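You operate a simulated robot arm through the tools that you are given. There is no shell and no other tool.

You run a simulated two-armed robot. Do the job below in one go: nothing can be reset, and whatever is moved stays where it is left.

Task
Set the pump's overload dial to the motor card and reset it.
Fine: press try at the locked grey cabinet before the door opens; reset after the dial is set; the door ends shut, the padlock on.

It is judged by the outcome, as a careful person would: the job done as asked, and still so three seconds after it is handed in. It fails if anything else is knocked over, pushed out of place, dropped, spilled or broken.

Robot
Two 7-joint arms with two-finger grippers on one trunk that stands fixed in place. Base frame: the origin is at the foot of the trunk, x ahead of it, y to its left, z up. Readings come in cm, degrees, newtons and seconds.
The left shoulder is at [5, 21.6, 124.6], the right one opposite. With the tool pointing down near the work surface each hand reaches from about 10 to 72 cm from the base axis, measured 20 degrees to its own side. Payload 3.18 kg a hand.
The TCP of each hand is the grasp point between the finger pads, 3 cm short of the fingertips. In the tool frame z runs along the fingers and y along their closing line. The gripper opens to 14.4 cm; its body begins 10.3 cm behind the TCP.
Orientation is told as [roll, pitch, yaw] about the base's x, y, z axes, in that order, counted from this pose: with the fingers straight down and closing along the base's y, the tool's x points along the base's -x, its y along +y and its z along -z.

Tools
- The arms move only by the tool send_rows. It takes "left_deltas", "right_deltas" or both (then of equal length, played together; a hand with none holds still); each is a list of rows, each a list of 3 entries, a list of its own where there are three numbers: the shift along the base's x, y, z in units of 300 mm (1.0 is 300 mm), then the turn, a rotation vector about the base's x, y, z in units of 45 degrees (1.0 is 45 degrees), then the closure, from 0 (fully open) to 1 (shut). In form: [[[x, y, z], [ax, ay, az], claw], ...]. A call has 1 to 20 rows; each row is the pose to reach, as a shift and turn from the pose commanded when the call began. A call with a number of a shift or a turn outside -1 to 1 is refused whole. Each row takes 0.2 s and may step no farther than 5 cm and 8.6 degrees from the row before; otherwise, or with a gripper value out of range, the whole call is refused. Where a pose cannot be reached the arm comes as near as it can. A force on the tool above 90 N (or 10 N above the force at the start of the call, whichever is more), or a blocked arm, ends the call early, and 0.2 s more pass. Each finger travels about 18.67 cm/s and halts on what it meets, pressing with about 28 N; the grip force reading is that of the motor and also rises with nothing between the fingers. The clock runs only during rows and for 0.2 s after the last one: add rows that repeat a pose to give the fingers time. It gives the time, the measured TCP pose, the force on the tool (base axes), the opening and the grip force at its end, in the units of the frame above (readings bear some noise), with the torque about the TCP (base axes, N m) and any sound that the robot's microphone picked up, and new pictures: "pictures" is both (left out), scene, wrist or none (wrist: the cameras of the hands that moved).
- Cameras (640 x 400 px; columns grow to the right, rows downward): "scene" is now at [11.8, -4.51, 145.13]; the picture's right is [-0.50, -0.87, 0.00], its down [-0.37, 0.21, -0.90] and it looks along [0.79, -0.45, -0.43] (base axes); focal length 214 px, centre (320, 200). "left" rides on the left gripper at [7.6, -1.6, -14.3] in its tool frame; the picture's right is [0.21, 0.98, 0.00], its down [-0.84, 0.18, -0.51] and it looks along [-0.50, 0.11, 0.86] (tool axes); focal length 218 px, centre (320, 200). "right" rides on the right gripper at [7.6, 1.6, -14.3] in its tool frame; the picture's right is [-0.21, 0.98, 0.00], its down [-0.84, -0.18, -0.51] and it looks along [-0.50, -0.11, 0.86] (tool axes); focal length 218 px, centre (320, 200). There is no depth. A picture from a camera that has moved, and an enlarged one, comes with that camera's place and axes in the base frame and with its lens.
- lift_body(by): moves the trunk up (or, below 0, down) by that many cm; the arms and the scene camera ride with it, the base frame stays. It gives what a move gives, with no picture.
- pan_tilt(pan, tilt): turns the head with the scene camera to pan (to the left, within 80 degrees either way) and tilt (down, from -29 to 69), counted from straight ahead of the robot (the tilt from the chest, where the trunk bows). It gives what a move gives, and a new picture of the scene camera.
- close_up(camera, box): a new picture of the part [left, top, right, bottom] of that camera's present view, enlarged. The clock stands still meanwhile.
- hand_in(): hands the job in; it is judged then, once.

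Places have to be worked out from the pictures, the camera data and where the tool is seen. Open the grippers and draw the arms clear of the work before you hand the job in, unless the task says otherwise.

The tools are called by a JSON object that holds its "fn" and its "kwargs". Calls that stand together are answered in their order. send_rows: Moves the arms, as the interface text tells. Its arguments: {"type":"object","properties":{"left_deltas":{"type":"array","items":{"type":"array"}},"right_deltas":{"type":"array","items":{"type":"array"}},"pictures":{"type":"string","enum":["both","scene","wrist","none"]}},"required":[]} The other tools are called the same way: lift_body (by) moves the trunk up or down; pan_tilt (pan, tilt) turns the head that bears the scene camera; close_up (camera, box) takes an enlarged picture of a part of a camera's view; hand_in () hands the job in.

At the start:

```text
time_s: 0.0
left_eef_pos: [41.7, -2.77, 131.02]
left_tool_rot: [0.0, -0.1, 0.2]
left_wrist_force: [-0.7, 0.2, 0.1]
left_wrist_torque: [0.02, 0.0, 0.0]
left_gripper_width: 14.37
left_finger_force: 0.1
right_eef_pos: [30.64, -38.82, 140.48]
right_tool_rot: [0.1, 0.0, 0.0]
right_wrist_force: [-0.3, -0.8, 0.1]
right_wrist_torque: [0.02, -0.02, -0.02]
right_gripper_width: 14.4
right_finger_force: 0.1
trunk travel left (down, up): [-32.5, 4.4]
head pan, tilt (commanded): [-29.8, 25.2]
```

scene: 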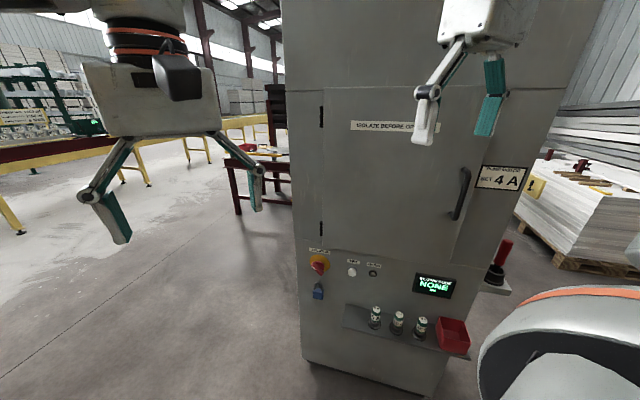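
right: 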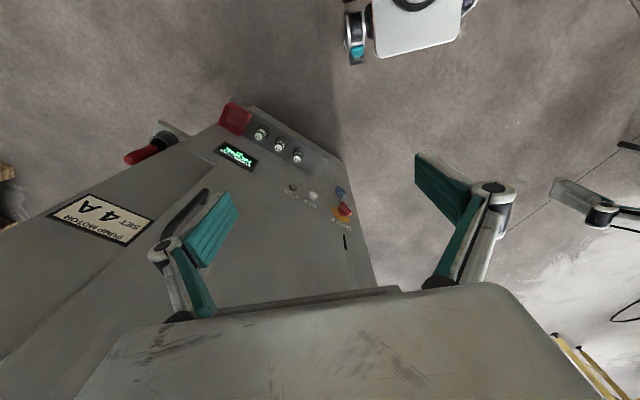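
left: 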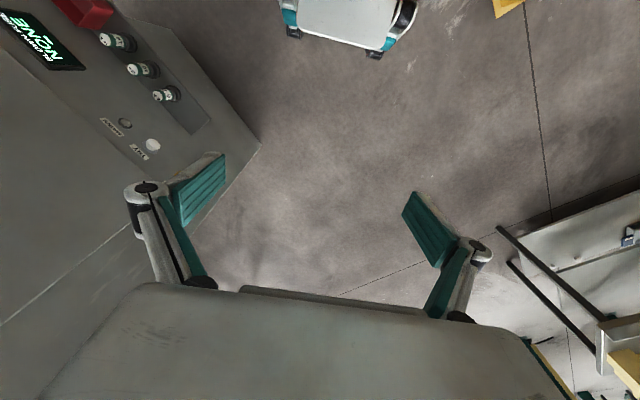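

I begin by looking closely at the cabinet: the label, the lock and isolator, the display, and the shelf with what look like fuses. No arm is moved yet.

{"fn": "close_up", "kwargs": {"camera": "scene", "box": [290, 230, 500, 370]}}

{"fn": "close_up", "kwargs": {"camera": "scene", "box": [310, 80, 550, 240]}}

{"fn": "close_up", "kwargs": {"camera": "left", "box": [0, 0, 260, 170]}}

{"fn": "close_up", "kwargs": {"camera": "right", "box": [30, 80, 390, 310]}}

```text
2.86 times, centred on (395, 300) of scene
camera zoom: at [11.8, -4.51, 145.13], right [-0.5, -0.87, 0.0], down [-0.37, 0.21, -0.9], along [0.79, -0.45, -0.43], focal length 613 px, centre (106, -86)
```

zoom: 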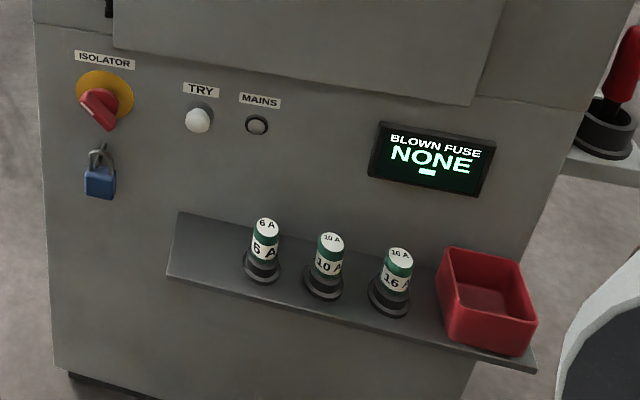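

```text
2.50 times, centred on (430, 160) of scene
camera zoom: at [11.8, -4.51, 145.13], right [-0.5, -0.87, 0.0], down [-0.37, 0.21, -0.9], along [0.79, -0.45, -0.43], focal length 536 px, centre (45, 300)
```

zoom: 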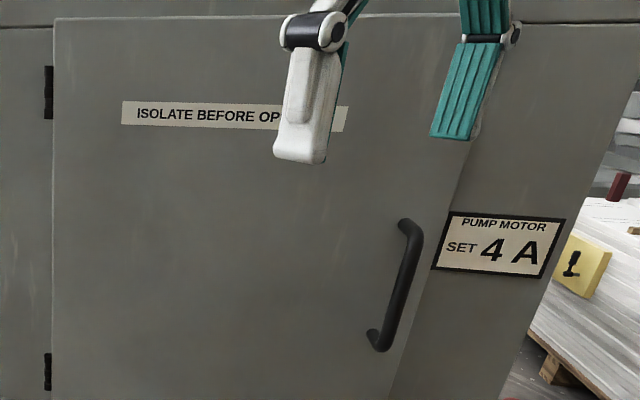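

```text
2.35 times, centred on (130, 85) of left
camera zoom: at [34.18, -4.35, 145.2], right [-0.21, 0.98, 0.0], down [0.84, 0.18, 0.51], along [0.5, 0.11, -0.86], focal length 514 px, centre (767, 471)
```

zoom: 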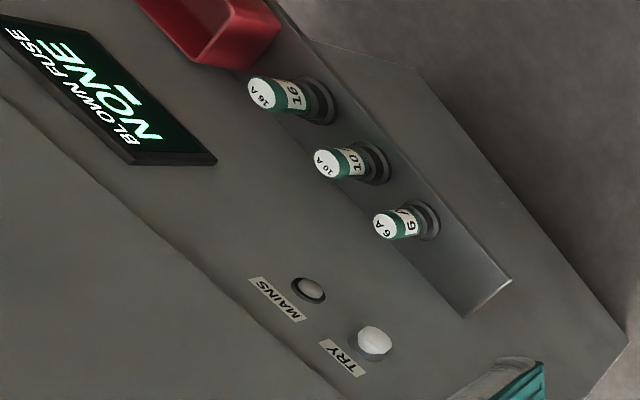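

```text
1.74 times, centred on (210, 195) of right
camera zoom: at [23.08, -37.14, 154.75], right [0.21, 0.98, 0.0], down [0.84, -0.18, 0.51], along [0.5, -0.11, -0.86], focal length 380 px, centre (511, 209)
```

zoom: 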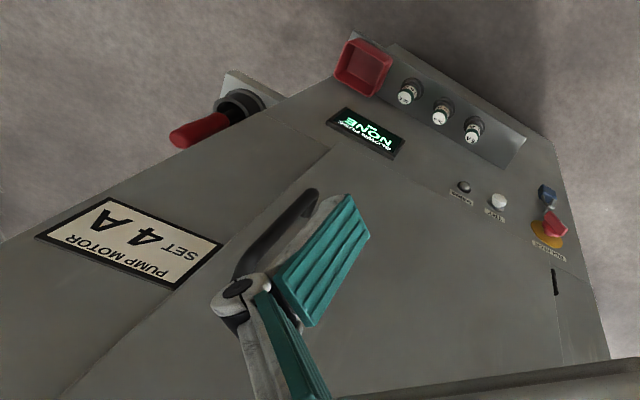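

Next I zoom in tightly on the isolator and padlock, the red lever at the right side, and the door's edge and handle.

{"fn": "close_up", "kwargs": {"camera": "scene", "box": [300, 240, 390, 305]}}

{"fn": "close_up", "kwargs": {"camera": "scene", "box": [460, 220, 560, 300]}}

{"fn": "close_up", "kwargs": {"camera": "scene", "box": [420, 140, 540, 220]}}

{"fn": "close_up", "kwargs": {"camera": "scene", "box": [200, 80, 330, 220]}}

{"fn": "close_up", "kwargs": {"camera": "scene", "box": [500, 130, 640, 290]}}

```text
6.15 times, centred on (345, 272) of scene
camera zoom: at [11.8, -4.51, 145.13], right [-0.5, -0.87, 0.0], down [-0.37, 0.21, -0.9], along [0.79, -0.45, -0.43], focal length 1320 px, centre (166, -246)
```

zoom: 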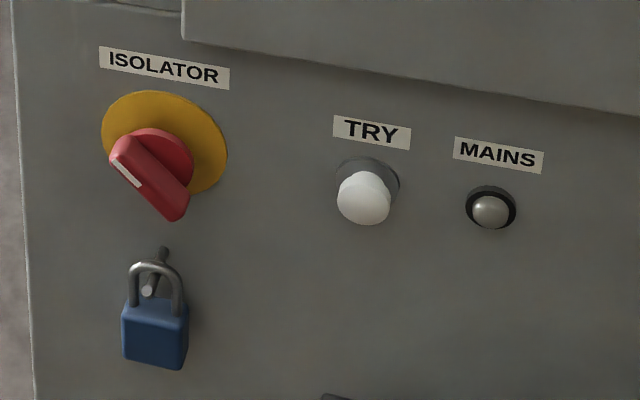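

```text
5.00 times, centred on (510, 260) of scene
camera zoom: at [11.8, -4.51, 145.13], right [-0.5, -0.87, 0.0], down [-0.37, 0.21, -0.9], along [0.79, -0.45, -0.43], focal length 1072 px, centre (-630, -100)
```

zoom: 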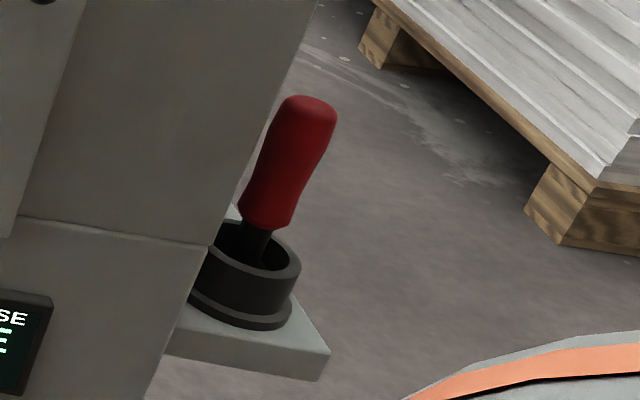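

```text
5.00 times, centred on (480, 180) of scene
camera zoom: at [11.8, -4.51, 145.13], right [-0.5, -0.87, 0.0], down [-0.37, 0.21, -0.9], along [0.79, -0.45, -0.43], focal length 1072 px, centre (-480, 300)
```

zoom: 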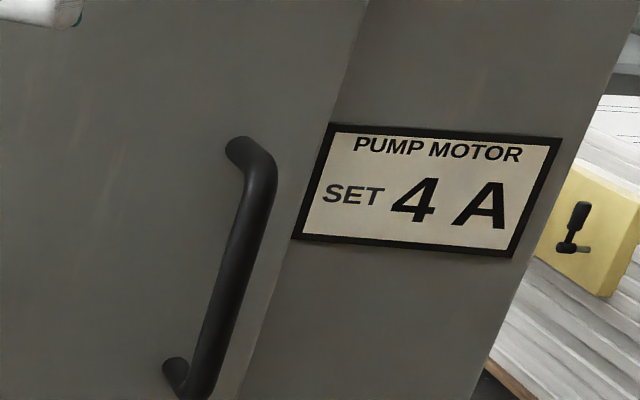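

```text
2.86 times, centred on (265, 150) of scene
camera zoom: at [11.8, -4.51, 145.13], right [-0.5, -0.87, 0.0], down [-0.37, 0.21, -0.9], along [0.79, -0.45, -0.43], focal length 613 px, centre (477, 343)
```

zoom: 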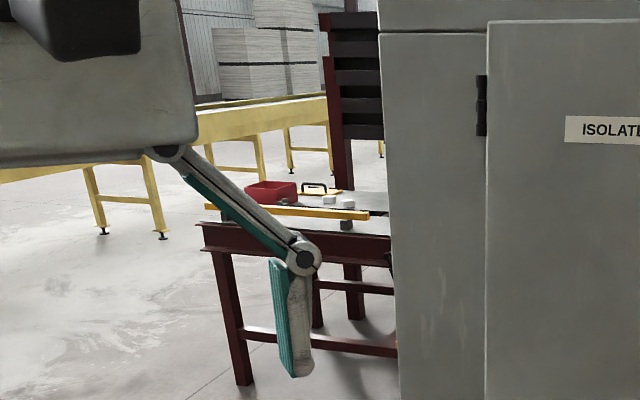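

```text
2.50 times, centred on (570, 210) of scene
camera zoom: at [11.8, -4.51, 145.13], right [-0.5, -0.87, 0.0], down [-0.37, 0.21, -0.9], along [0.79, -0.45, -0.43], focal length 536 px, centre (-305, 175)
```

zoom: 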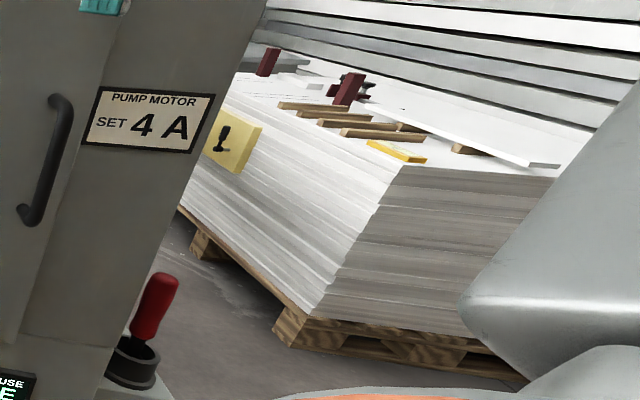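

The TRY button triangulates from three cameras to about (63.7, -49.5, 80.4). The cabinet face looks inward along roughly (0.78, -0.63), the hinges are near (72.7, -39.6), and the handle is near (42, -69, 111–127). I first move the left arm out of the door's swing and start yawing and lowering the right hand, well clear of the face.

{"fn": "send_rows", "kwargs": {"left_deltas": [[[-0.04, 0.14, 0], [0, 0, 0], 0], [[-0.09, 0.28, 0], [0, 0, 0], 0], [[-0.13, 0.42, 0], [0, 0, 0], 0], [[-0.18, 0.56, 0], [0, 0, 0], 0], [[-0.23, 0.7, 0], [0, 0, 0], 0], [[-0.28, 0.85, 0], [0, 0, 0], 0], [[-0.33, 1.0, 0], [0, 0, 0], 0]], "right_deltas": [[[0.035, 0.013, -0.12], [0, 0, -0.124], 0], [[0.07, 0.027, -0.24], [0, 0, -0.248], 0.2], [[0.105, 0.04, -0.36], [0, 0, -0.372], 0.4], [[0.14, 0.053, -0.48], [0, 0, -0.496], 0.6], [[0.175, 0.067, -0.6], [0, 0, -0.62], 0.8], [[0.21, 0.08, -0.72], [0, 0, -0.744], 1.0], [[0.245, 0.094, -0.85], [0, 0, -0.867], 1.0]], "pictures": "both"}}

```text
time_s: 1.6
left_eef_pos: [31.85, 27.63, 130.87]
left_tool_rot: [-0.1, 0.1, 0.0]
left_wrist_force: [0.5, 0.2, -0.7]
left_wrist_torque: [-0.05, 0.05, -0.01]
left_gripper_width: 14.4
left_finger_force: 0.1
right_eef_pos: [44.59, -51.18, 121.81]
right_tool_rot: [0.3, 0.1, -37.9]
right_wrist_force: [-0.1, 0.4, 0.8]
right_wrist_torque: [-0.03, 0.05, -0.04]
right_gripper_width: 0.0
right_finger_force: 27.9
right hand out of reach, approached as far as the arm can: row 3, 4, 5, 6, 7
trunk travel left (down, up): [-32.5, 4.4]
head pan, tilt (commanded): [-29.8, 25.2]
camera scene: at [11.89, -4.32, 145.14], right [-0.5, -0.87, 0.0], down [-0.37, 0.21, -0.9], along [0.78, -0.45, -0.43], focal length 214 px, centre (320, 200)
camera right: at [39.5, -45.23, 136.09], right [0.77, 0.64, 0.0], down [0.55, -0.66, 0.51], along [0.33, -0.39, -0.86], focal length 218 px, centre (320, 200)
camera left: at [24.19, 26.12, 145.04], right [-0.21, 0.98, 0.0], down [0.84, 0.18, 0.51], along [0.49, 0.1, -0.86], focal length 218 px, centre (320, 200)
```

scene: 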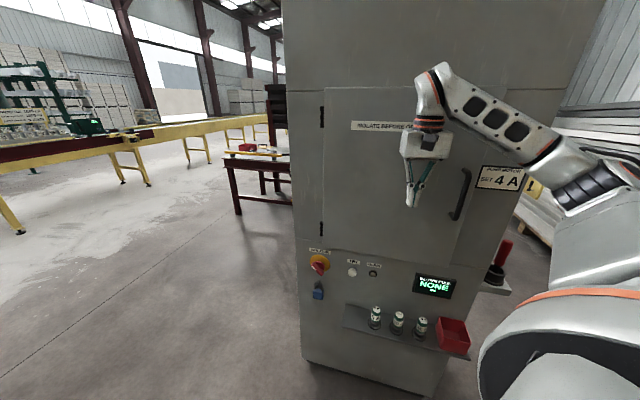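
right: 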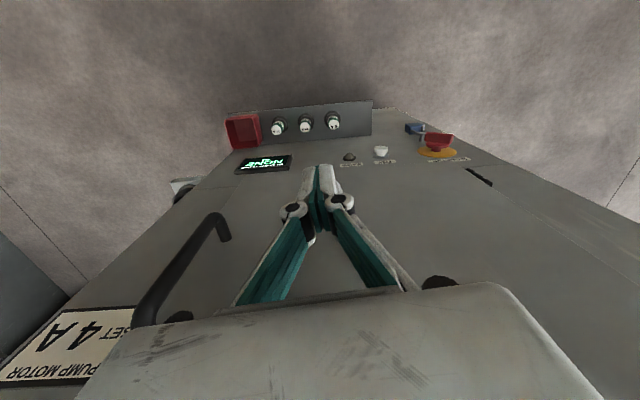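
left: 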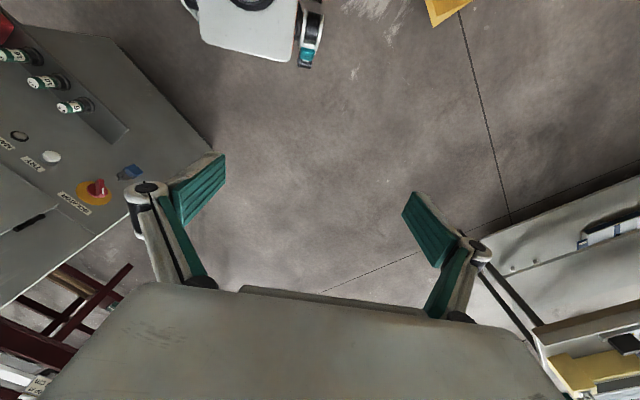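

The right hand could not hold the commanded spot and stopped at (44.6, -51.2, 121.8), still 14 cm from the face. I send one zero row to see which pose the next deltas count from, and zoom in on the wrist view to fix the positions better.

{"fn": "send_rows", "kwargs": {"right_deltas": [[[0, 0, 0], [0, 0, 0], 1.0]], "pictures": "none"}}

{"fn": "close_up", "kwargs": {"camera": "right", "box": [130, 90, 510, 330]}}

{"fn": "close_up", "kwargs": {"camera": "scene", "box": [290, 230, 500, 370]}}

{"fn": "close_up", "kwargs": {"camera": "left", "box": [0, 20, 220, 260]}}

```text
time_s: 2.0
left_eef_pos: [31.69, 27.64, 130.9]
left_tool_rot: [-0.1, 0.0, 0.1]
left_wrist_force: [-0.5, -0.2, 0.6]
left_wrist_torque: [-0.04, 0.03, -0.01]
left_gripper_width: 14.42
left_finger_force: 0.1
right_eef_pos: [44.37, -51.17, 121.72]
right_tool_rot: [0.3, 0.1, -38.0]
right_wrist_force: [0.3, 0.5, -0.1]
right_wrist_torque: [-0.07, 0.0, -0.03]
right_gripper_width: 0.01
right_finger_force: 27.8
trunk travel left (down, up): [-32.5, 4.4]
head pan, tilt (commanded): [-29.8, 25.2]
```

```text
1.67 times, centred on (320, 210) of right
camera zoom: at [39.45, -45.26, 136.08], right [0.77, 0.64, 0.0], down [0.55, -0.66, 0.5], along [0.33, -0.38, -0.86], focal length 364 px, centre (320, 183)
```

zoom: 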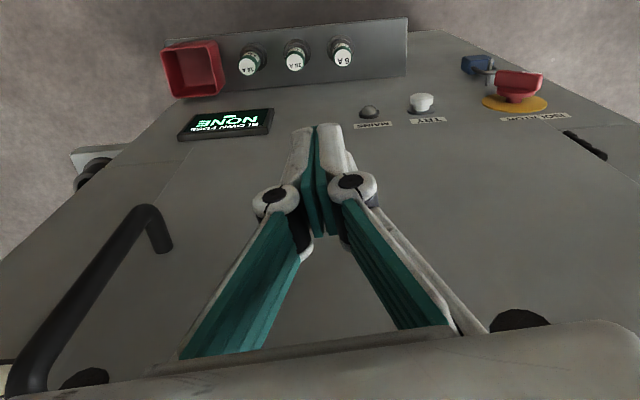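

```text
2.86 times, centred on (395, 300) of scene
camera zoom: at [11.79, -4.38, 145.14], right [-0.5, -0.87, 0.0], down [-0.37, 0.21, -0.9], along [0.79, -0.45, -0.43], focal length 613 px, centre (106, -86)
```

zoom: 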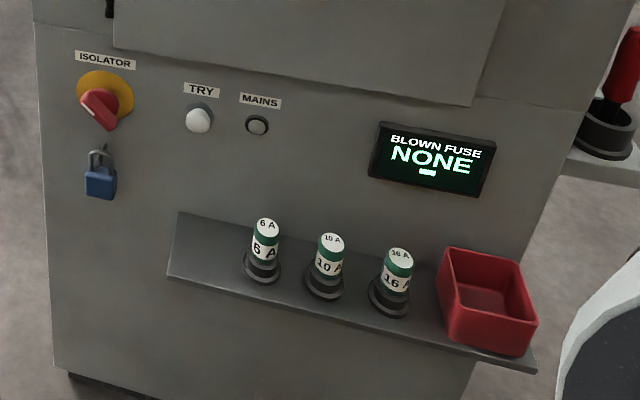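

```text
1.67 times, centred on (110, 140) of left
camera zoom: at [24.09, 26.04, 145.09], right [-0.21, 0.98, 0.0], down [0.84, 0.18, 0.51], along [0.5, 0.11, -0.86], focal length 364 px, centre (670, 300)
```

zoom: 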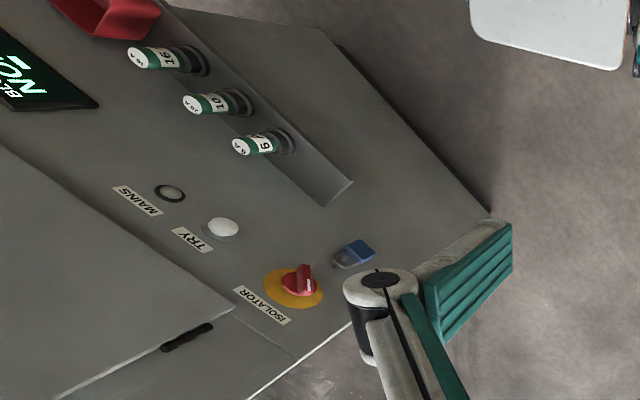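

The second set of sight-lines refines this: the cabinet's inward normal is about (0.728, -0.686), TRY is near (63.0, -48.9, 81.3), and the handle bar near (40.3, -66.6, 112–128). The face plane lies about 80.5 cm along the normal. I lower the right hand, still pointing down and squared to the face, to the height of the lower panel, about 12 cm off the face.

{"fn": "send_rows", "kwargs": {"right_deltas": [[[0.03, 0.025, -0.15], [0, 0, -0.02], 1.0], [[0.06, 0.05, -0.3], [0, 0, -0.04], 1.0], [[0.09, 0.075, -0.45], [0, 0, -0.06], 1.0], [[0.12, 0.1, -0.6], [0, 0, -0.08], 1.0], [[0.155, 0.12, -0.75], [0, 0, -0.1], 1.0], [[0.187, 0.14, -0.89], [0, 0, -0.118], 1.0]], "pictures": "both"}}

```text
time_s: 3.4
left_eef_pos: [31.65, 27.58, 130.95]
left_tool_rot: [0.0, 0.1, 0.2]
left_wrist_force: [0.7, -0.3, 0.2]
left_wrist_torque: [0.01, 0.03, 0.0]
left_gripper_width: 14.39
left_finger_force: 0.0
right_eef_pos: [45.09, -58.57, 119.01]
right_tool_rot: [-0.1, 0.0, -43.8]
right_wrist_force: [-1.5, 0.6, 0.0]
right_wrist_torque: [-0.15, -0.13, -0.05]
right_gripper_width: 0.0
right_finger_force: 28.0
right hand out of reach, approached as far as the arm can: row 1, 2, 3, 4, 5, 6
trunk travel left (down, up): [-32.5, 4.4]
head pan, tilt (commanded): [-29.8, 25.2]
camera scene: at [11.78, -4.49, 145.13], right [-0.5, -0.87, 0.0], down [-0.37, 0.21, -0.9], along [0.79, -0.45, -0.43], focal length 214 px, centre (320, 200)
camera right: at [40.72, -51.96, 133.24], right [0.83, 0.56, 0.0], down [0.49, -0.71, 0.51], along [0.29, -0.42, -0.86], focal length 218 px, centre (320, 200)
```

scene: 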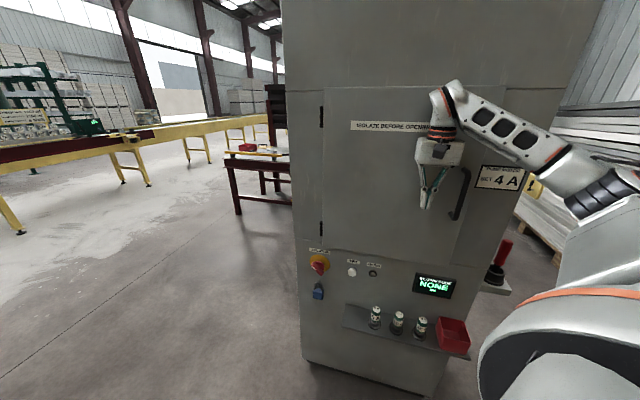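
right: 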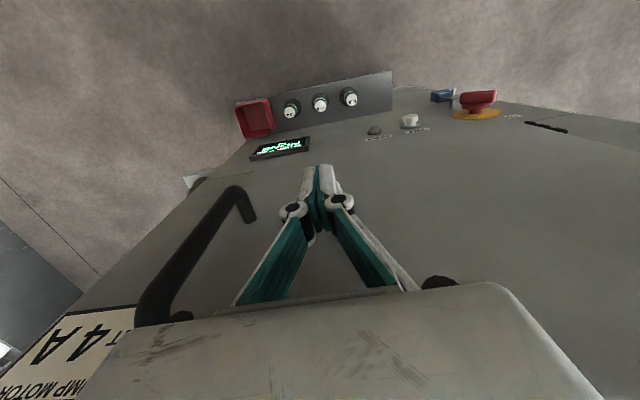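

The arm hits a wrist limit when the tool points down with this much yaw, so yawing costs position. Since the yaw doesn't matter for pressing with closed fingers, I turn it back to about 0 while moving down and away from the face.

{"fn": "send_rows", "kwargs": {"right_deltas": [[[-0.03, 0.06, -0.03], [0, 0, 0.165], 1.0], [[-0.06, 0.12, -0.06], [0, 0, 0.33], 1.0], [[-0.09, 0.19, -0.1], [0, 0, 0.495], 1.0], [[-0.11, 0.26, -0.15], [0, 0, 0.66], 1.0], [[-0.13, 0.33, -0.22], [0, 0, 0.825], 1.0], [[-0.14, 0.4, -0.3], [0, 0, 0.97], 1.0], [[-0.14, 0.43, -0.42], [0, 0, 0.97], 1.0]], "pictures": "scene"}}

```text
time_s: 5.0
left_eef_pos: [31.79, 27.46, 130.96]
left_tool_rot: [-0.1, 0.0, 0.2]
left_wrist_force: [-0.5, 0.7, -0.3]
left_wrist_torque: [0.05, -0.01, 0.0]
left_gripper_width: 14.4
left_finger_force: 0.0
right_eef_pos: [41.26, -48.29, 108.1]
right_tool_rot: [0.2, 0.1, -0.6]
right_wrist_force: [-0.6, -1.0, 0.9]
right_wrist_torque: [0.05, -0.02, -0.01]
right_gripper_width: 0.0
right_finger_force: 28.0
right hand out of reach, approached as far as the arm can: row 6, 7
trunk travel left (down, up): [-32.5, 4.4]
head pan, tilt (commanded): [-29.8, 25.2]
camera scene: at [11.77, -4.61, 145.13], right [-0.5, -0.87, 0.0], down [-0.37, 0.21, -0.9], along [0.79, -0.45, -0.43], focal length 214 px, centre (320, 200)
```

scene: 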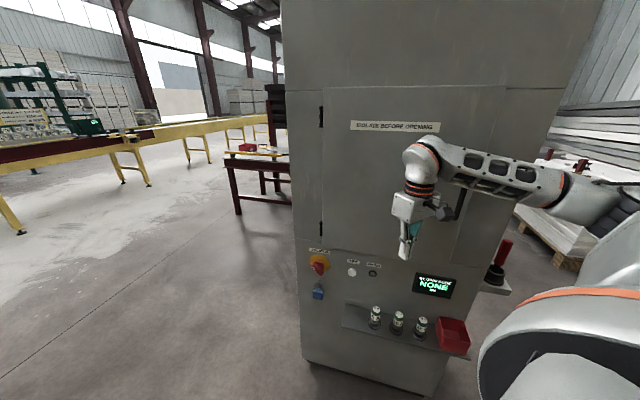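

The right arm cannot fold close enough to its shoulder for this work, while the left arm is at a comfortable distance and points naturally along the cabinet's normal. I draw the right hand up and back, and bring the left hand forward and down, yawed to square up with the face.

{"fn": "send_rows", "kwargs": {"left_deltas": [[[0.06, -0.115, -0.08], [0, 0, -0.12], 0.2], [[0.13, -0.23, -0.17], [0, 0, -0.24], 0.4], [[0.2, -0.345, -0.26], [0, 0, -0.36], 0.6], [[0.27, -0.46, -0.35], [0, 0, -0.48], 0.8], [[0.34, -0.575, -0.44], [0, 0, -0.6], 1.0], [[0.41, -0.69, -0.53], [0, 0, -0.72], 1.0], [[0.48, -0.805, -0.62], [0, 0, -0.84], 1.0], [[0.54, -0.917, -0.7], [0, 0, -0.962], 1.0]], "right_deltas": [[[-0.035, -0.015, 0.1], [0, 0, 0], 1.0], [[-0.07, -0.03, 0.2], [0, 0, 0], 1.0], [[-0.104, -0.046, 0.3], [0, 0, 0], 1.0], [[-0.14, -0.062, 0.4], [0, 0, 0], 1.0], [[-0.173, -0.077, 0.5], [0, 0, 0], 1.0], [[-0.208, -0.092, 0.6], [0, 0, 0], 1.0], [[-0.242, -0.108, 0.7], [0, 0, 0], 1.0], [[-0.277, -0.123, 0.8], [0, 0, 0], 1.0]], "pictures": "scene"}}

```text
time_s: 6.8
left_eef_pos: [47.49, 0.58, 110.45]
left_tool_rot: [0.0, -0.2, -41.8]
left_wrist_force: [-1.0, 0.0, 0.4]
left_wrist_torque: [-0.01, -0.05, 0.0]
left_gripper_width: 0.0
left_finger_force: 28.5
left hand out of reach, approached as far as the arm can: row 8
right_eef_pos: [32.79, -51.96, 131.74]
right_tool_rot: [0.2, -0.2, -0.8]
right_wrist_force: [-0.8, -0.5, -0.7]
right_wrist_torque: [0.01, -0.04, 0.03]
right_gripper_width: 0.03
right_finger_force: 28.2
trunk travel left (down, up): [-32.5, 4.4]
head pan, tilt (commanded): [-29.8, 25.2]
camera scene: at [11.6, -4.53, 145.16], right [-0.5, -0.87, 0.0], down [-0.37, 0.21, -0.91], along [0.79, -0.45, -0.43], focal length 214 px, centre (320, 200)
```

scene: 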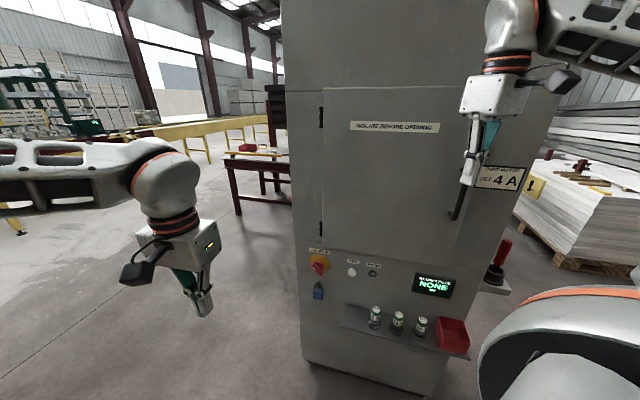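

The left arm follows nicely. Next I pitch it up 45° toward the face while moving to about (55, -25, 95), which is still some 23 cm from the cabinet.

{"fn": "send_rows", "kwargs": {"left_deltas": [[[0.036, -0.122, -0.074], [-0.098, -0.104, 0], 1.0], [[0.071, -0.244, -0.148], [-0.196, -0.208, 0], 1.0], [[0.107, -0.366, -0.222], [-0.294, -0.312, 0], 1.0], [[0.143, -0.488, -0.296], [-0.392, -0.416, 0], 1.0], [[0.179, -0.61, -0.37], [-0.49, -0.52, 0], 1.0], [[0.214, -0.732, -0.444], [-0.588, -0.624, 0], 1.0], [[0.25, -0.853, -0.517], [-0.686, -0.728, 0], 1.0]], "pictures": "both"}}

```text
time_s: 8.4
left_eef_pos: [55.16, -24.84, 95.11]
left_tool_rot: [0.0, -45.1, -43.3]
left_wrist_force: [-0.3, 0.0, 0.1]
left_wrist_torque: [0.02, 0.03, 0.02]
left_gripper_width: 0.01
left_finger_force: 28.0
right_eef_pos: [33.0, -52.06, 131.57]
right_tool_rot: [0.1, -0.1, -0.8]
right_wrist_force: [0.0, -0.1, -0.2]
right_wrist_torque: [0.06, 0.04, -0.02]
right_gripper_width: 0.04
right_finger_force: 27.8
trunk travel left (down, up): [-32.5, 4.4]
head pan, tilt (commanded): [-29.8, 25.2]
camera scene: at [11.84, -4.59, 145.12], right [-0.5, -0.87, 0.0], down [-0.37, 0.21, -0.9], along [0.79, -0.45, -0.43], focal length 214 px, centre (320, 200)
camera left: at [42.71, -15.41, 99.65], right [0.56, 0.81, -0.15], down [0.3, -0.03, 0.95], along [0.77, -0.58, -0.26], focal length 218 px, centre (320, 200)
```

scene: 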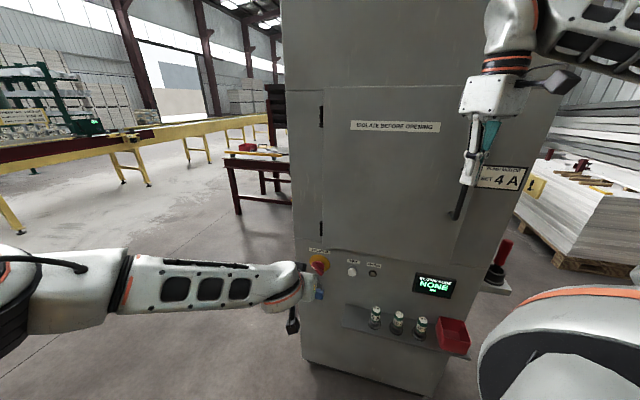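
left: 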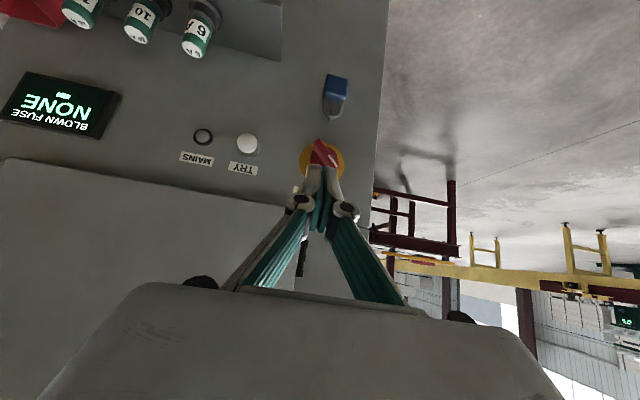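

The left hand reached exactly, and its own camera puts TRY at about (62.8, -48.9, 81.6), which agrees. I pitch the last 45° to horizontal while sliding over to a stand-off 8 cm in front of the button.

{"fn": "send_rows", "kwargs": {"left_deltas": [[[-0.002, -0.092, -0.075], [-0.114, -0.121, 0], 1.0], [[-0.003, -0.184, -0.15], [-0.228, -0.242, 0], 1.0], [[-0.005, -0.277, -0.226], [-0.342, -0.363, 0], 1.0], [[-0.007, -0.369, -0.3], [-0.456, -0.484, 0], 1.0], [[-0.008, -0.461, -0.377], [-0.57, -0.605, 0], 1.0], [[-0.01, -0.553, -0.453], [-0.686, -0.728, 0], 1.0]], "pictures": "both"}}

```text
time_s: 9.8
left_eef_pos: [54.88, -34.62, 93.58]
left_tool_rot: [-9.7, -58.5, -42.5]
left_wrist_force: [0.1, 0.7, -0.6]
left_wrist_torque: [0.01, 0.0, 0.02]
left_gripper_width: 0.03
left_finger_force: 27.8
left hand out of reach, approached as far as the arm can: row 2, 3, 4, 5, 6
right_eef_pos: [33.12, -51.95, 131.62]
right_tool_rot: [0.0, -0.1, -0.8]
right_wrist_force: [0.8, -0.1, 1.3]
right_wrist_torque: [-0.12, -0.01, -0.02]
right_gripper_width: 0.0
right_finger_force: 28.0
trunk travel left (down, up): [-32.5, 4.4]
head pan, tilt (commanded): [-29.8, 25.2]
camera scene: at [11.86, -4.35, 145.14], right [-0.5, -0.87, 0.0], down [-0.37, 0.21, -0.9], along [0.79, -0.45, -0.43], focal length 214 px, centre (320, 200)
camera left: at [43.43, -23.05, 94.58], right [0.67, 0.69, -0.26], down [0.21, 0.17, 0.96], along [0.71, -0.7, -0.03], focal length 218 px, centre (320, 200)
```

scene: 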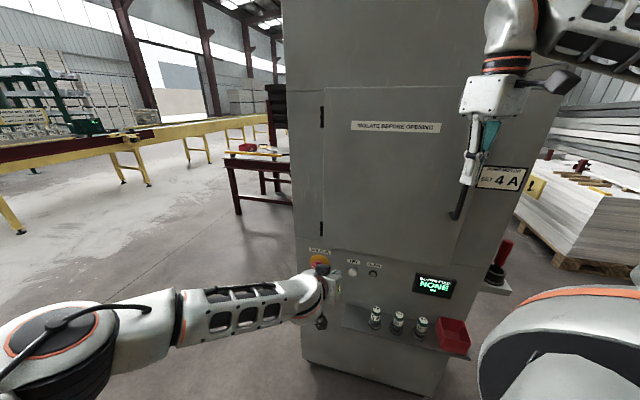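
left: 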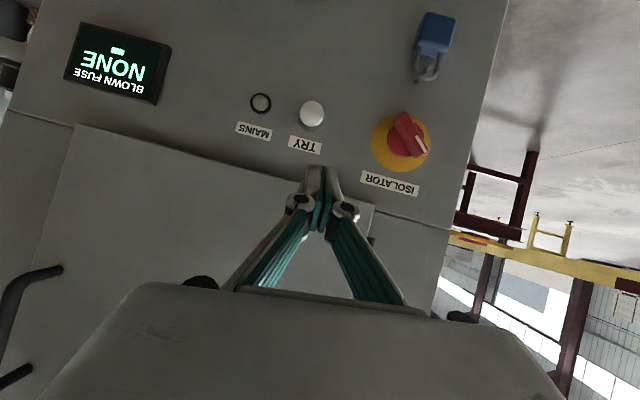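

Full horizontal runs into the wrist limit at about 58° pitch, but the 45° pitch worked well and is good enough to push a button. I go back to that orientation and bring the closed fingertips to about 4 cm in front of TRY.

{"fn": "send_rows", "kwargs": {"left_deltas": [[[0.02, -0.05, -0.06], [0.072, 0.035, 0.042], 1.0], [[0.04, -0.12, -0.14], [0.144, 0.07, 0.084], 1.0], [[0.06, -0.19, -0.22], [0.216, 0.106, 0.125], 1.0], [[0.08, -0.26, -0.3], [0.288, 0.141, 0.167], 1.0], [[0.1, -0.32, -0.36], [0.288, 0.141, 0.167], 1.0], [[0.1, -0.32, -0.36], [0.288, 0.141, 0.167], 1.0]], "pictures": "both"}}

```text
time_s: 11.4
left_eef_pos: [61.09, -24.36, 81.86]
left_tool_rot: [3.5, -43.0, -39.3]
left_wrist_force: [-0.1, -0.5, 0.9]
left_wrist_torque: [0.01, 0.03, 0.02]
left_gripper_width: 0.0
left_finger_force: 27.8
left hand out of reach, approached as far as the arm can: row 2, 3, 4, 5, 6
right_eef_pos: [33.06, -51.99, 131.67]
right_tool_rot: [0.0, -0.1, -0.8]
right_wrist_force: [0.3, -0.2, 0.5]
right_wrist_torque: [-0.01, -0.06, 0.0]
right_gripper_width: 0.01
right_finger_force: 28.1
trunk travel left (down, up): [-32.5, 4.4]
head pan, tilt (commanded): [-29.8, 25.2]
stopped in row 6 (left hand): the arm was blocked; the commanded pose is now the measured one
camera scene: at [11.79, -4.5, 145.13], right [-0.5, -0.87, 0.0], down [-0.37, 0.21, -0.9], along [0.79, -0.45, -0.43], focal length 214 px, centre (320, 200)
camera left: at [47.75, -16.64, 86.9], right [0.47, 0.88, -0.1], down [0.3, -0.05, 0.95], along [0.83, -0.48, -0.29], focal length 218 px, centre (320, 200)
```

scene: 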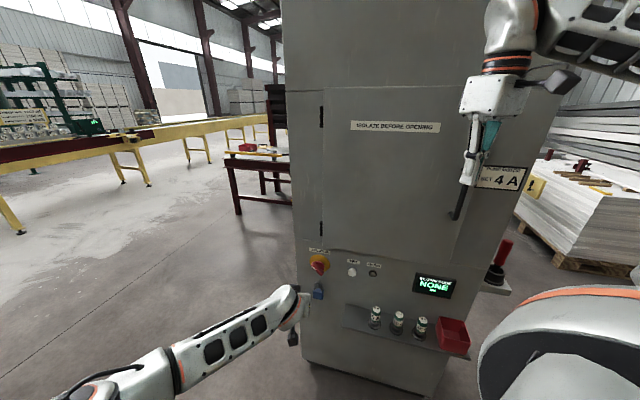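
left: 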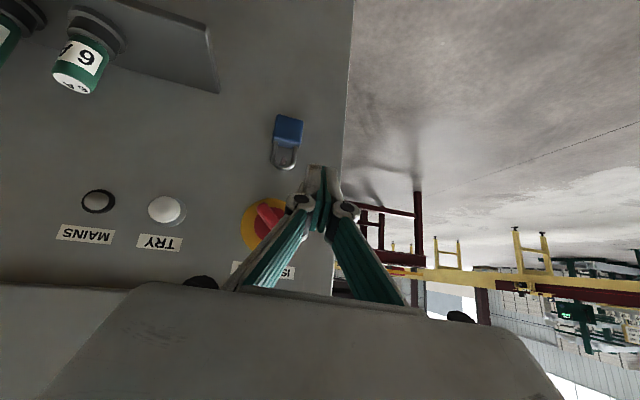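

The left arm drifted the wrong way and reported a block, so that spot is at the edge of its range. Before moving again I turn the head to look at the left arm's shape and check nothing is being touched.

{"fn": "pan_tilt", "kwargs": {"pan": 25, "tilt": 45}}

{"fn": "pan_tilt", "kwargs": {"pan": -60, "tilt": 25}}

```text
time_s: 12.6
left_eef_pos: [61.0, -24.48, 81.84]
left_tool_rot: [3.2, -43.0, -39.1]
left_wrist_force: [0.8, 0.2, 0.8]
left_wrist_torque: [0.03, 0.02, -0.02]
left_gripper_width: 0.0
left_finger_force: 28.2
right_eef_pos: [33.09, -51.9, 131.71]
right_tool_rot: [0.0, -0.1, -0.7]
right_wrist_force: [0.5, 0.4, 0.0]
right_wrist_torque: [-0.01, -0.01, -0.04]
right_gripper_width: 0.02
right_finger_force: 28.3
trunk travel left (down, up): [-32.5, 4.4]
head pan, tilt (commanded): [25.0, 45.0]
camera scene: at [11.18, 3.5, 142.11], right [0.42, -0.91, 0.0], down [-0.64, -0.3, -0.71], along [0.64, 0.3, -0.71], focal length 214 px, centre (320, 200)
```

scene: 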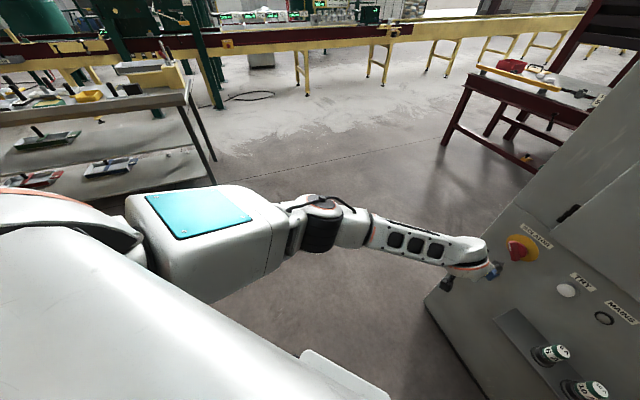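

```text
time_s: 14.2
left_eef_pos: [61.07, -24.46, 81.92]
left_tool_rot: [3.3, -43.0, -39.0]
left_wrist_force: [-0.8, -0.3, -0.4]
left_wrist_torque: [-0.01, 0.0, -0.02]
left_gripper_width: 0.0
left_finger_force: 27.7
right_eef_pos: [32.98, -52.03, 131.68]
right_tool_rot: [0.1, -0.1, -0.9]
right_wrist_force: [0.1, -0.7, 1.0]
right_wrist_torque: [-0.03, 0.01, -0.02]
right_gripper_width: 0.01
right_finger_force: 28.0
trunk travel left (down, up): [-32.5, 4.4]
head pan, tilt (commanded): [-60.0, 25.0]
camera scene: at [8.42, -7.91, 145.17], right [-0.87, -0.5, 0.0], down [-0.21, 0.37, -0.91], along [0.45, -0.78, -0.42], focal length 214 px, centre (320, 200)
```

scene: 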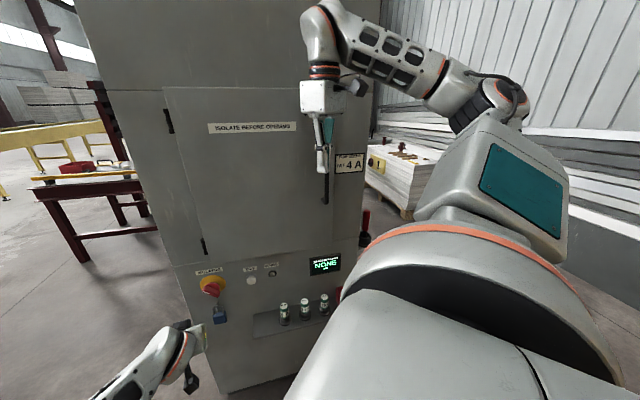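

The view shows the left arm nearly straight, so TRY is beyond its reach, while the right arm's elbow is folded high. The right arm has to press TRY. I draw the left hand back and level it, and start the right hand down on a path that keeps its wrist at a workable distance.

{"fn": "send_rows", "kwargs": {"left_deltas": [[[-0.054, 0.102, 0.109], [0.075, 0.093, 0], 1.0], [[-0.108, 0.203, 0.217], [0.15, 0.186, 0], 1.0], [[-0.162, 0.305, 0.326], [0.225, 0.279, 0], 1.0], [[-0.216, 0.406, 0.435], [0.3, 0.372, 0], 1.0], [[-0.27, 0.508, 0.544], [0.375, 0.465, 0], 1.0], [[-0.325, 0.61, 0.652], [0.45, 0.557, 0], 1.0], [[-0.379, 0.711, 0.761], [0.525, 0.65, 0], 1.0], [[-0.433, 0.813, 0.87], [0.6, 0.743, 0], 1.0]], "right_deltas": [[[0.05, 0, -0.09], [0, 0, 0], 1.0], [[0.1, 0, -0.18], [0, 0, 0], 1.0], [[0.15, 0, -0.27], [0, 0, 0], 1.0], [[0.2, 0, -0.36], [0, 0, 0], 1.0], [[0.25, 0, -0.45], [0, 0, 0], 1.0], [[0.3, 0, -0.54], [0, 0, 0], 1.0], [[0.35, 0, -0.63], [0, 0, 0], 1.0], [[0.4, 0, -0.723], [0, 0, 0], 1.0]], "pictures": "scene"}}

```text
time_s: 16.0
left_eef_pos: [47.51, -0.1, 108.03]
left_tool_rot: [2.7, -0.1, -39.1]
left_wrist_force: [0.6, 1.1, 0.0]
left_wrist_torque: [-0.11, -0.02, 0.03]
left_gripper_width: 0.03
left_finger_force: 28.2
right_eef_pos: [45.19, -51.73, 110.13]
right_tool_rot: [-0.1, -0.2, -0.8]
right_wrist_force: [-1.2, 0.2, -0.7]
right_wrist_torque: [-0.08, 0.03, -0.01]
right_gripper_width: 0.04
right_finger_force: 27.9
trunk travel left (down, up): [-32.5, 4.4]
head pan, tilt (commanded): [-60.0, 25.0]
camera scene: at [8.42, -7.67, 145.19], right [-0.87, -0.5, 0.0], down [-0.21, 0.36, -0.91], along [0.45, -0.79, -0.42], focal length 214 px, centre (320, 200)
```

scene: 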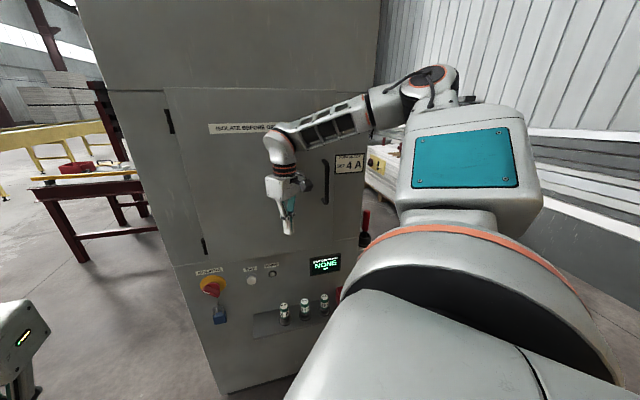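

Both arms tracked exactly. I continue the right hand down toward (50, -46, 86) with no yaw, and park the left arm out to the left.

{"fn": "send_rows", "kwargs": {"left_deltas": [[[-0.065, 0.113, 0.071], [0, 0, 0.109], 1.0], [[-0.129, 0.225, 0.142], [0, 0, 0.217], 1.0], [[-0.194, 0.338, 0.213], [0, 0, 0.326], 1.0], [[-0.259, 0.45, 0.284], [0, 0, 0.435], 1.0], [[-0.323, 0.563, 0.354], [0, 0, 0.543], 1.0], [[-0.388, 0.675, 0.425], [0, 0, 0.652], 1.0], [[-0.452, 0.788, 0.496], [0, 0, 0.76], 1.0], [[-0.517, 0.9, 0.567], [0, 0, 0.869], 1.0]], "right_deltas": [[[0.02, 0.024, -0.1], [0, 0, 0], 1.0], [[0.04, 0.048, -0.2], [0, 0, 0], 1.0], [[0.06, 0.071, -0.3], [0, 0, 0], 1.0], [[0.08, 0.095, -0.4], [0, 0, 0], 1.0], [[0.1, 0.119, -0.5], [0, 0, 0], 1.0], [[0.12, 0.143, -0.6], [0, 0, 0], 1.0], [[0.14, 0.166, -0.7], [0, 0, 0], 1.0], [[0.16, 0.19, -0.8], [0, 0, 0], 1.0]], "pictures": "both"}}

```text
time_s: 17.8
left_eef_pos: [32.14, 26.31, 125.06]
left_tool_rot: [2.8, -0.1, 0.0]
left_wrist_force: [-0.3, 0.3, 0.0]
left_wrist_torque: [-0.04, -0.01, 0.01]
left_gripper_width: 0.0
left_finger_force: 28.2
right_eef_pos: [50.52, -49.08, 86.22]
right_tool_rot: [1.3, 0.1, -0.2]
right_wrist_force: [-0.6, 0.5, -0.3]
right_wrist_torque: [-0.04, 0.02, -0.02]
right_gripper_width: 0.0
right_finger_force: 28.0
right hand out of reach, approached as far as the arm can: row 5, 6, 7, 8
trunk travel left (down, up): [-32.5, 4.4]
head pan, tilt (commanded): [-60.0, 25.0]
camera scene: at [8.39, -7.84, 145.18], right [-0.87, -0.5, 0.0], down [-0.21, 0.37, -0.91], along [0.45, -0.79, -0.42], focal length 214 px, centre (320, 200)
camera right: at [42.95, -47.71, 100.38], right [0.22, 0.98, 0.02], down [0.84, -0.2, 0.5], along [0.49, -0.09, -0.86], focal length 218 px, centre (320, 200)
camera left: at [24.56, 24.05, 139.24], right [-0.21, 0.98, 0.05], down [0.84, 0.15, 0.52], along [0.5, 0.15, -0.85], focal length 218 px, centre (320, 200)
```

scene: 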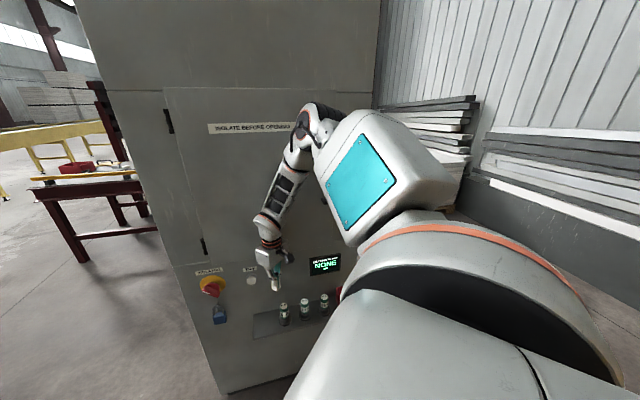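
right: 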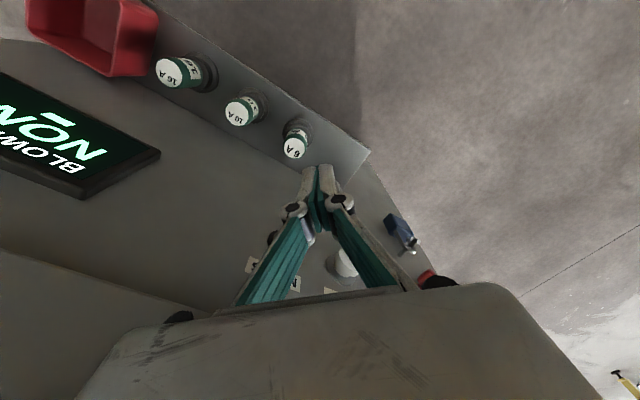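
left: 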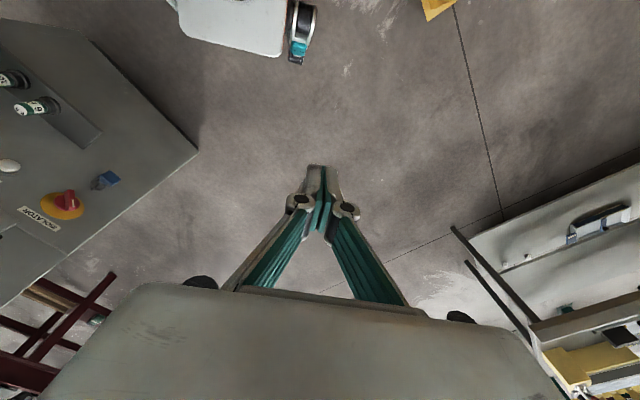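

The right hand is now at (50.5, -49.1, 86.2), just in front of the panel and above the 6 A fuse, with its elbow staying in front of the door. I raise the trunk a little, which gives the right wrist more room.

{"fn": "lift_body", "kwargs": {"by": 4.3}}

```text
time_s: 18.7
left_eef_pos: [32.31, 26.49, 129.45]
left_tool_rot: [2.7, -0.1, 0.0]
left_wrist_force: [-0.3, 1.0, 0.2]
left_wrist_torque: [0.01, 0.0, 0.03]
left_gripper_width: 0.0
left_finger_force: 28.2
right_eef_pos: [50.39, -49.24, 90.16]
right_tool_rot: [1.4, 0.3, -0.4]
right_wrist_force: [0.0, 0.3, -0.7]
right_wrist_torque: [-0.01, 0.03, 0.0]
right_gripper_width: 0.0
right_finger_force: 27.6
trunk travel left (down, up): [-36.8, 0.1]
head pan, tilt (commanded): [-60.0, 25.0]
```

Now I pitch the right tool about 45° toward the face and slide it to roughly 4 cm in front of TRY.

{"fn": "send_rows", "kwargs": {"right_deltas": [[[0.03, 0.03, -0.03], [-0.114, -0.121, 0], 1.0], [[0.07, 0.055, -0.07], [-0.229, -0.243, 0], 1.0], [[0.11, 0.085, -0.11], [-0.343, -0.364, 0], 1.0], [[0.16, 0.11, -0.16], [-0.457, -0.485, 0], 1.0], [[0.2, 0.14, -0.2], [-0.572, -0.607, 0], 1.0], [[0.25, 0.167, -0.247], [-0.686, -0.728, 0], 1.0]], "pictures": "both"}}

```text
time_s: 19.2
left_eef_pos: [32.14, 26.57, 129.3]
left_tool_rot: [2.9, -0.2, -0.2]
left_wrist_force: [1.5, -2.6, 0.1]
left_wrist_torque: [0.21, 0.13, 0.05]
left_gripper_width: 0.02
left_finger_force: 27.8
right_eef_pos: [52.2, -52.22, 88.77]
right_tool_rot: [-1.9, -5.9, 1.0]
right_wrist_force: [-34.5, 41.7, 31.6]
right_wrist_torque: [-6.23, -4.49, -0.68]
right_gripper_width: 0.0
right_finger_force: 27.7
right hand out of reach, approached as far as the arm can: row 1, 2
trunk travel left (down, up): [-36.8, 0.1]
head pan, tilt (commanded): [-60.0, 25.0]
stopped in row 2 (right hand): the force on the tool passed its limit at 93 N (the readings are from after the stop); the commanded pose is now the measured one
camera scene: at [8.33, -7.75, 149.42], right [-0.87, -0.5, 0.0], down [-0.21, 0.36, -0.91], along [0.45, -0.79, -0.42], focal length 214 px, centre (320, 200)
camera right: at [43.07, -50.27, 102.18], right [0.19, 0.98, -0.01], down [0.79, -0.15, 0.6], along [0.59, -0.12, -0.8], focal length 218 px, centre (320, 200)
```

scene: 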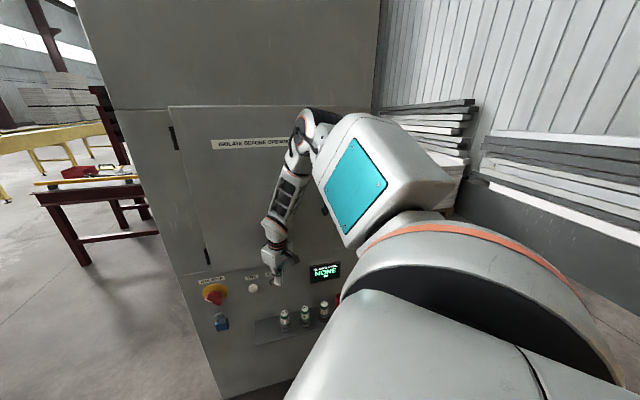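
right: 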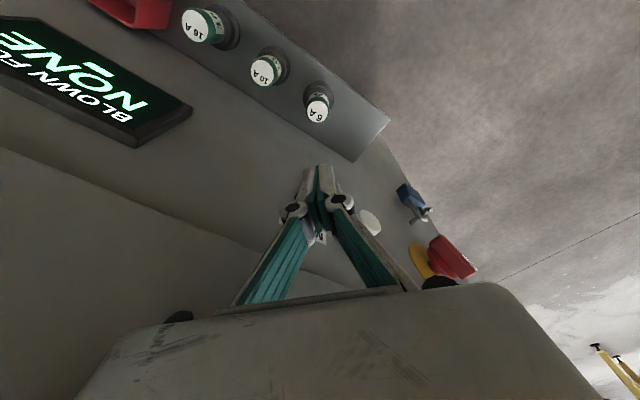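

The hand was squeezed sideways and touched the face (about 60 N still on it), so I back straight off along the outward normal.

{"fn": "send_rows", "kwargs": {"right_deltas": [[[-0.05, 0.045, 0.01], [0, 0, 0], 1.0], [[-0.12, 0.11, 0.03], [0, 0, 0], 1.0], [[-0.17, 0.155, 0.05], [0, 0, 0], 1.0]], "pictures": "both"}}

```text
time_s: 20.0
left_eef_pos: [32.22, 26.4, 129.42]
left_tool_rot: [3.0, -0.1, -0.1]
left_wrist_force: [-1.4, -0.7, 0.1]
left_wrist_torque: [0.02, 0.0, 0.0]
left_gripper_width: 0.01
left_finger_force: 28.4
right_eef_pos: [47.74, -52.01, 90.12]
right_tool_rot: [-0.7, -6.3, 1.2]
right_wrist_force: [0.4, 0.1, -0.1]
right_wrist_torque: [0.0, 0.02, 0.04]
right_gripper_width: 0.0
right_finger_force: 28.2
right hand out of reach, approached as far as the arm can: row 1, 2, 3
trunk travel left (down, up): [-36.8, 0.1]
head pan, tilt (commanded): [-60.0, 25.0]
camera scene: at [8.46, -7.99, 149.37], right [-0.87, -0.5, 0.0], down [-0.21, 0.37, -0.91], along [0.45, -0.78, -0.42], focal length 214 px, centre (320, 200)
camera right: at [38.62, -50.35, 103.48], right [0.19, 0.98, 0.01], down [0.79, -0.16, 0.6], along [0.59, -0.1, -0.8], focal length 218 px, centre (320, 200)
```

scene: 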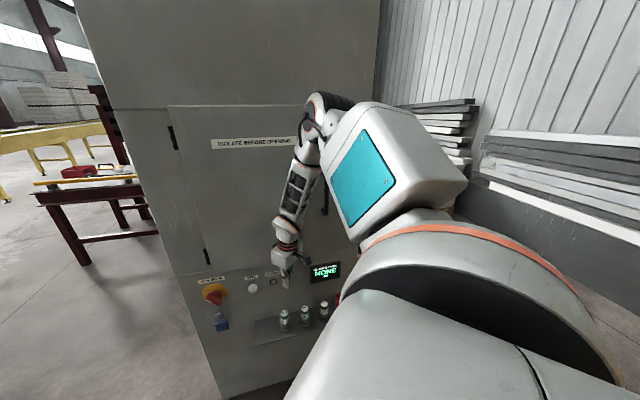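
right: 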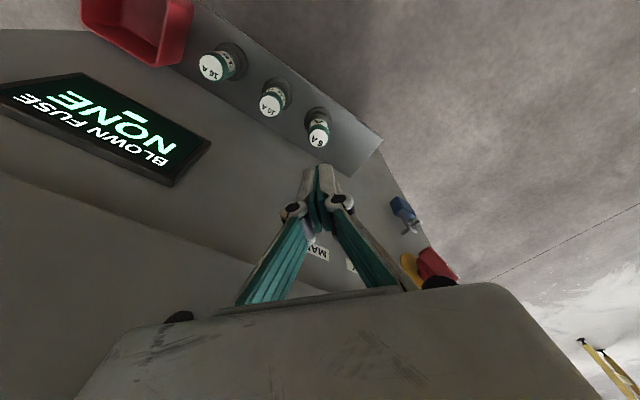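

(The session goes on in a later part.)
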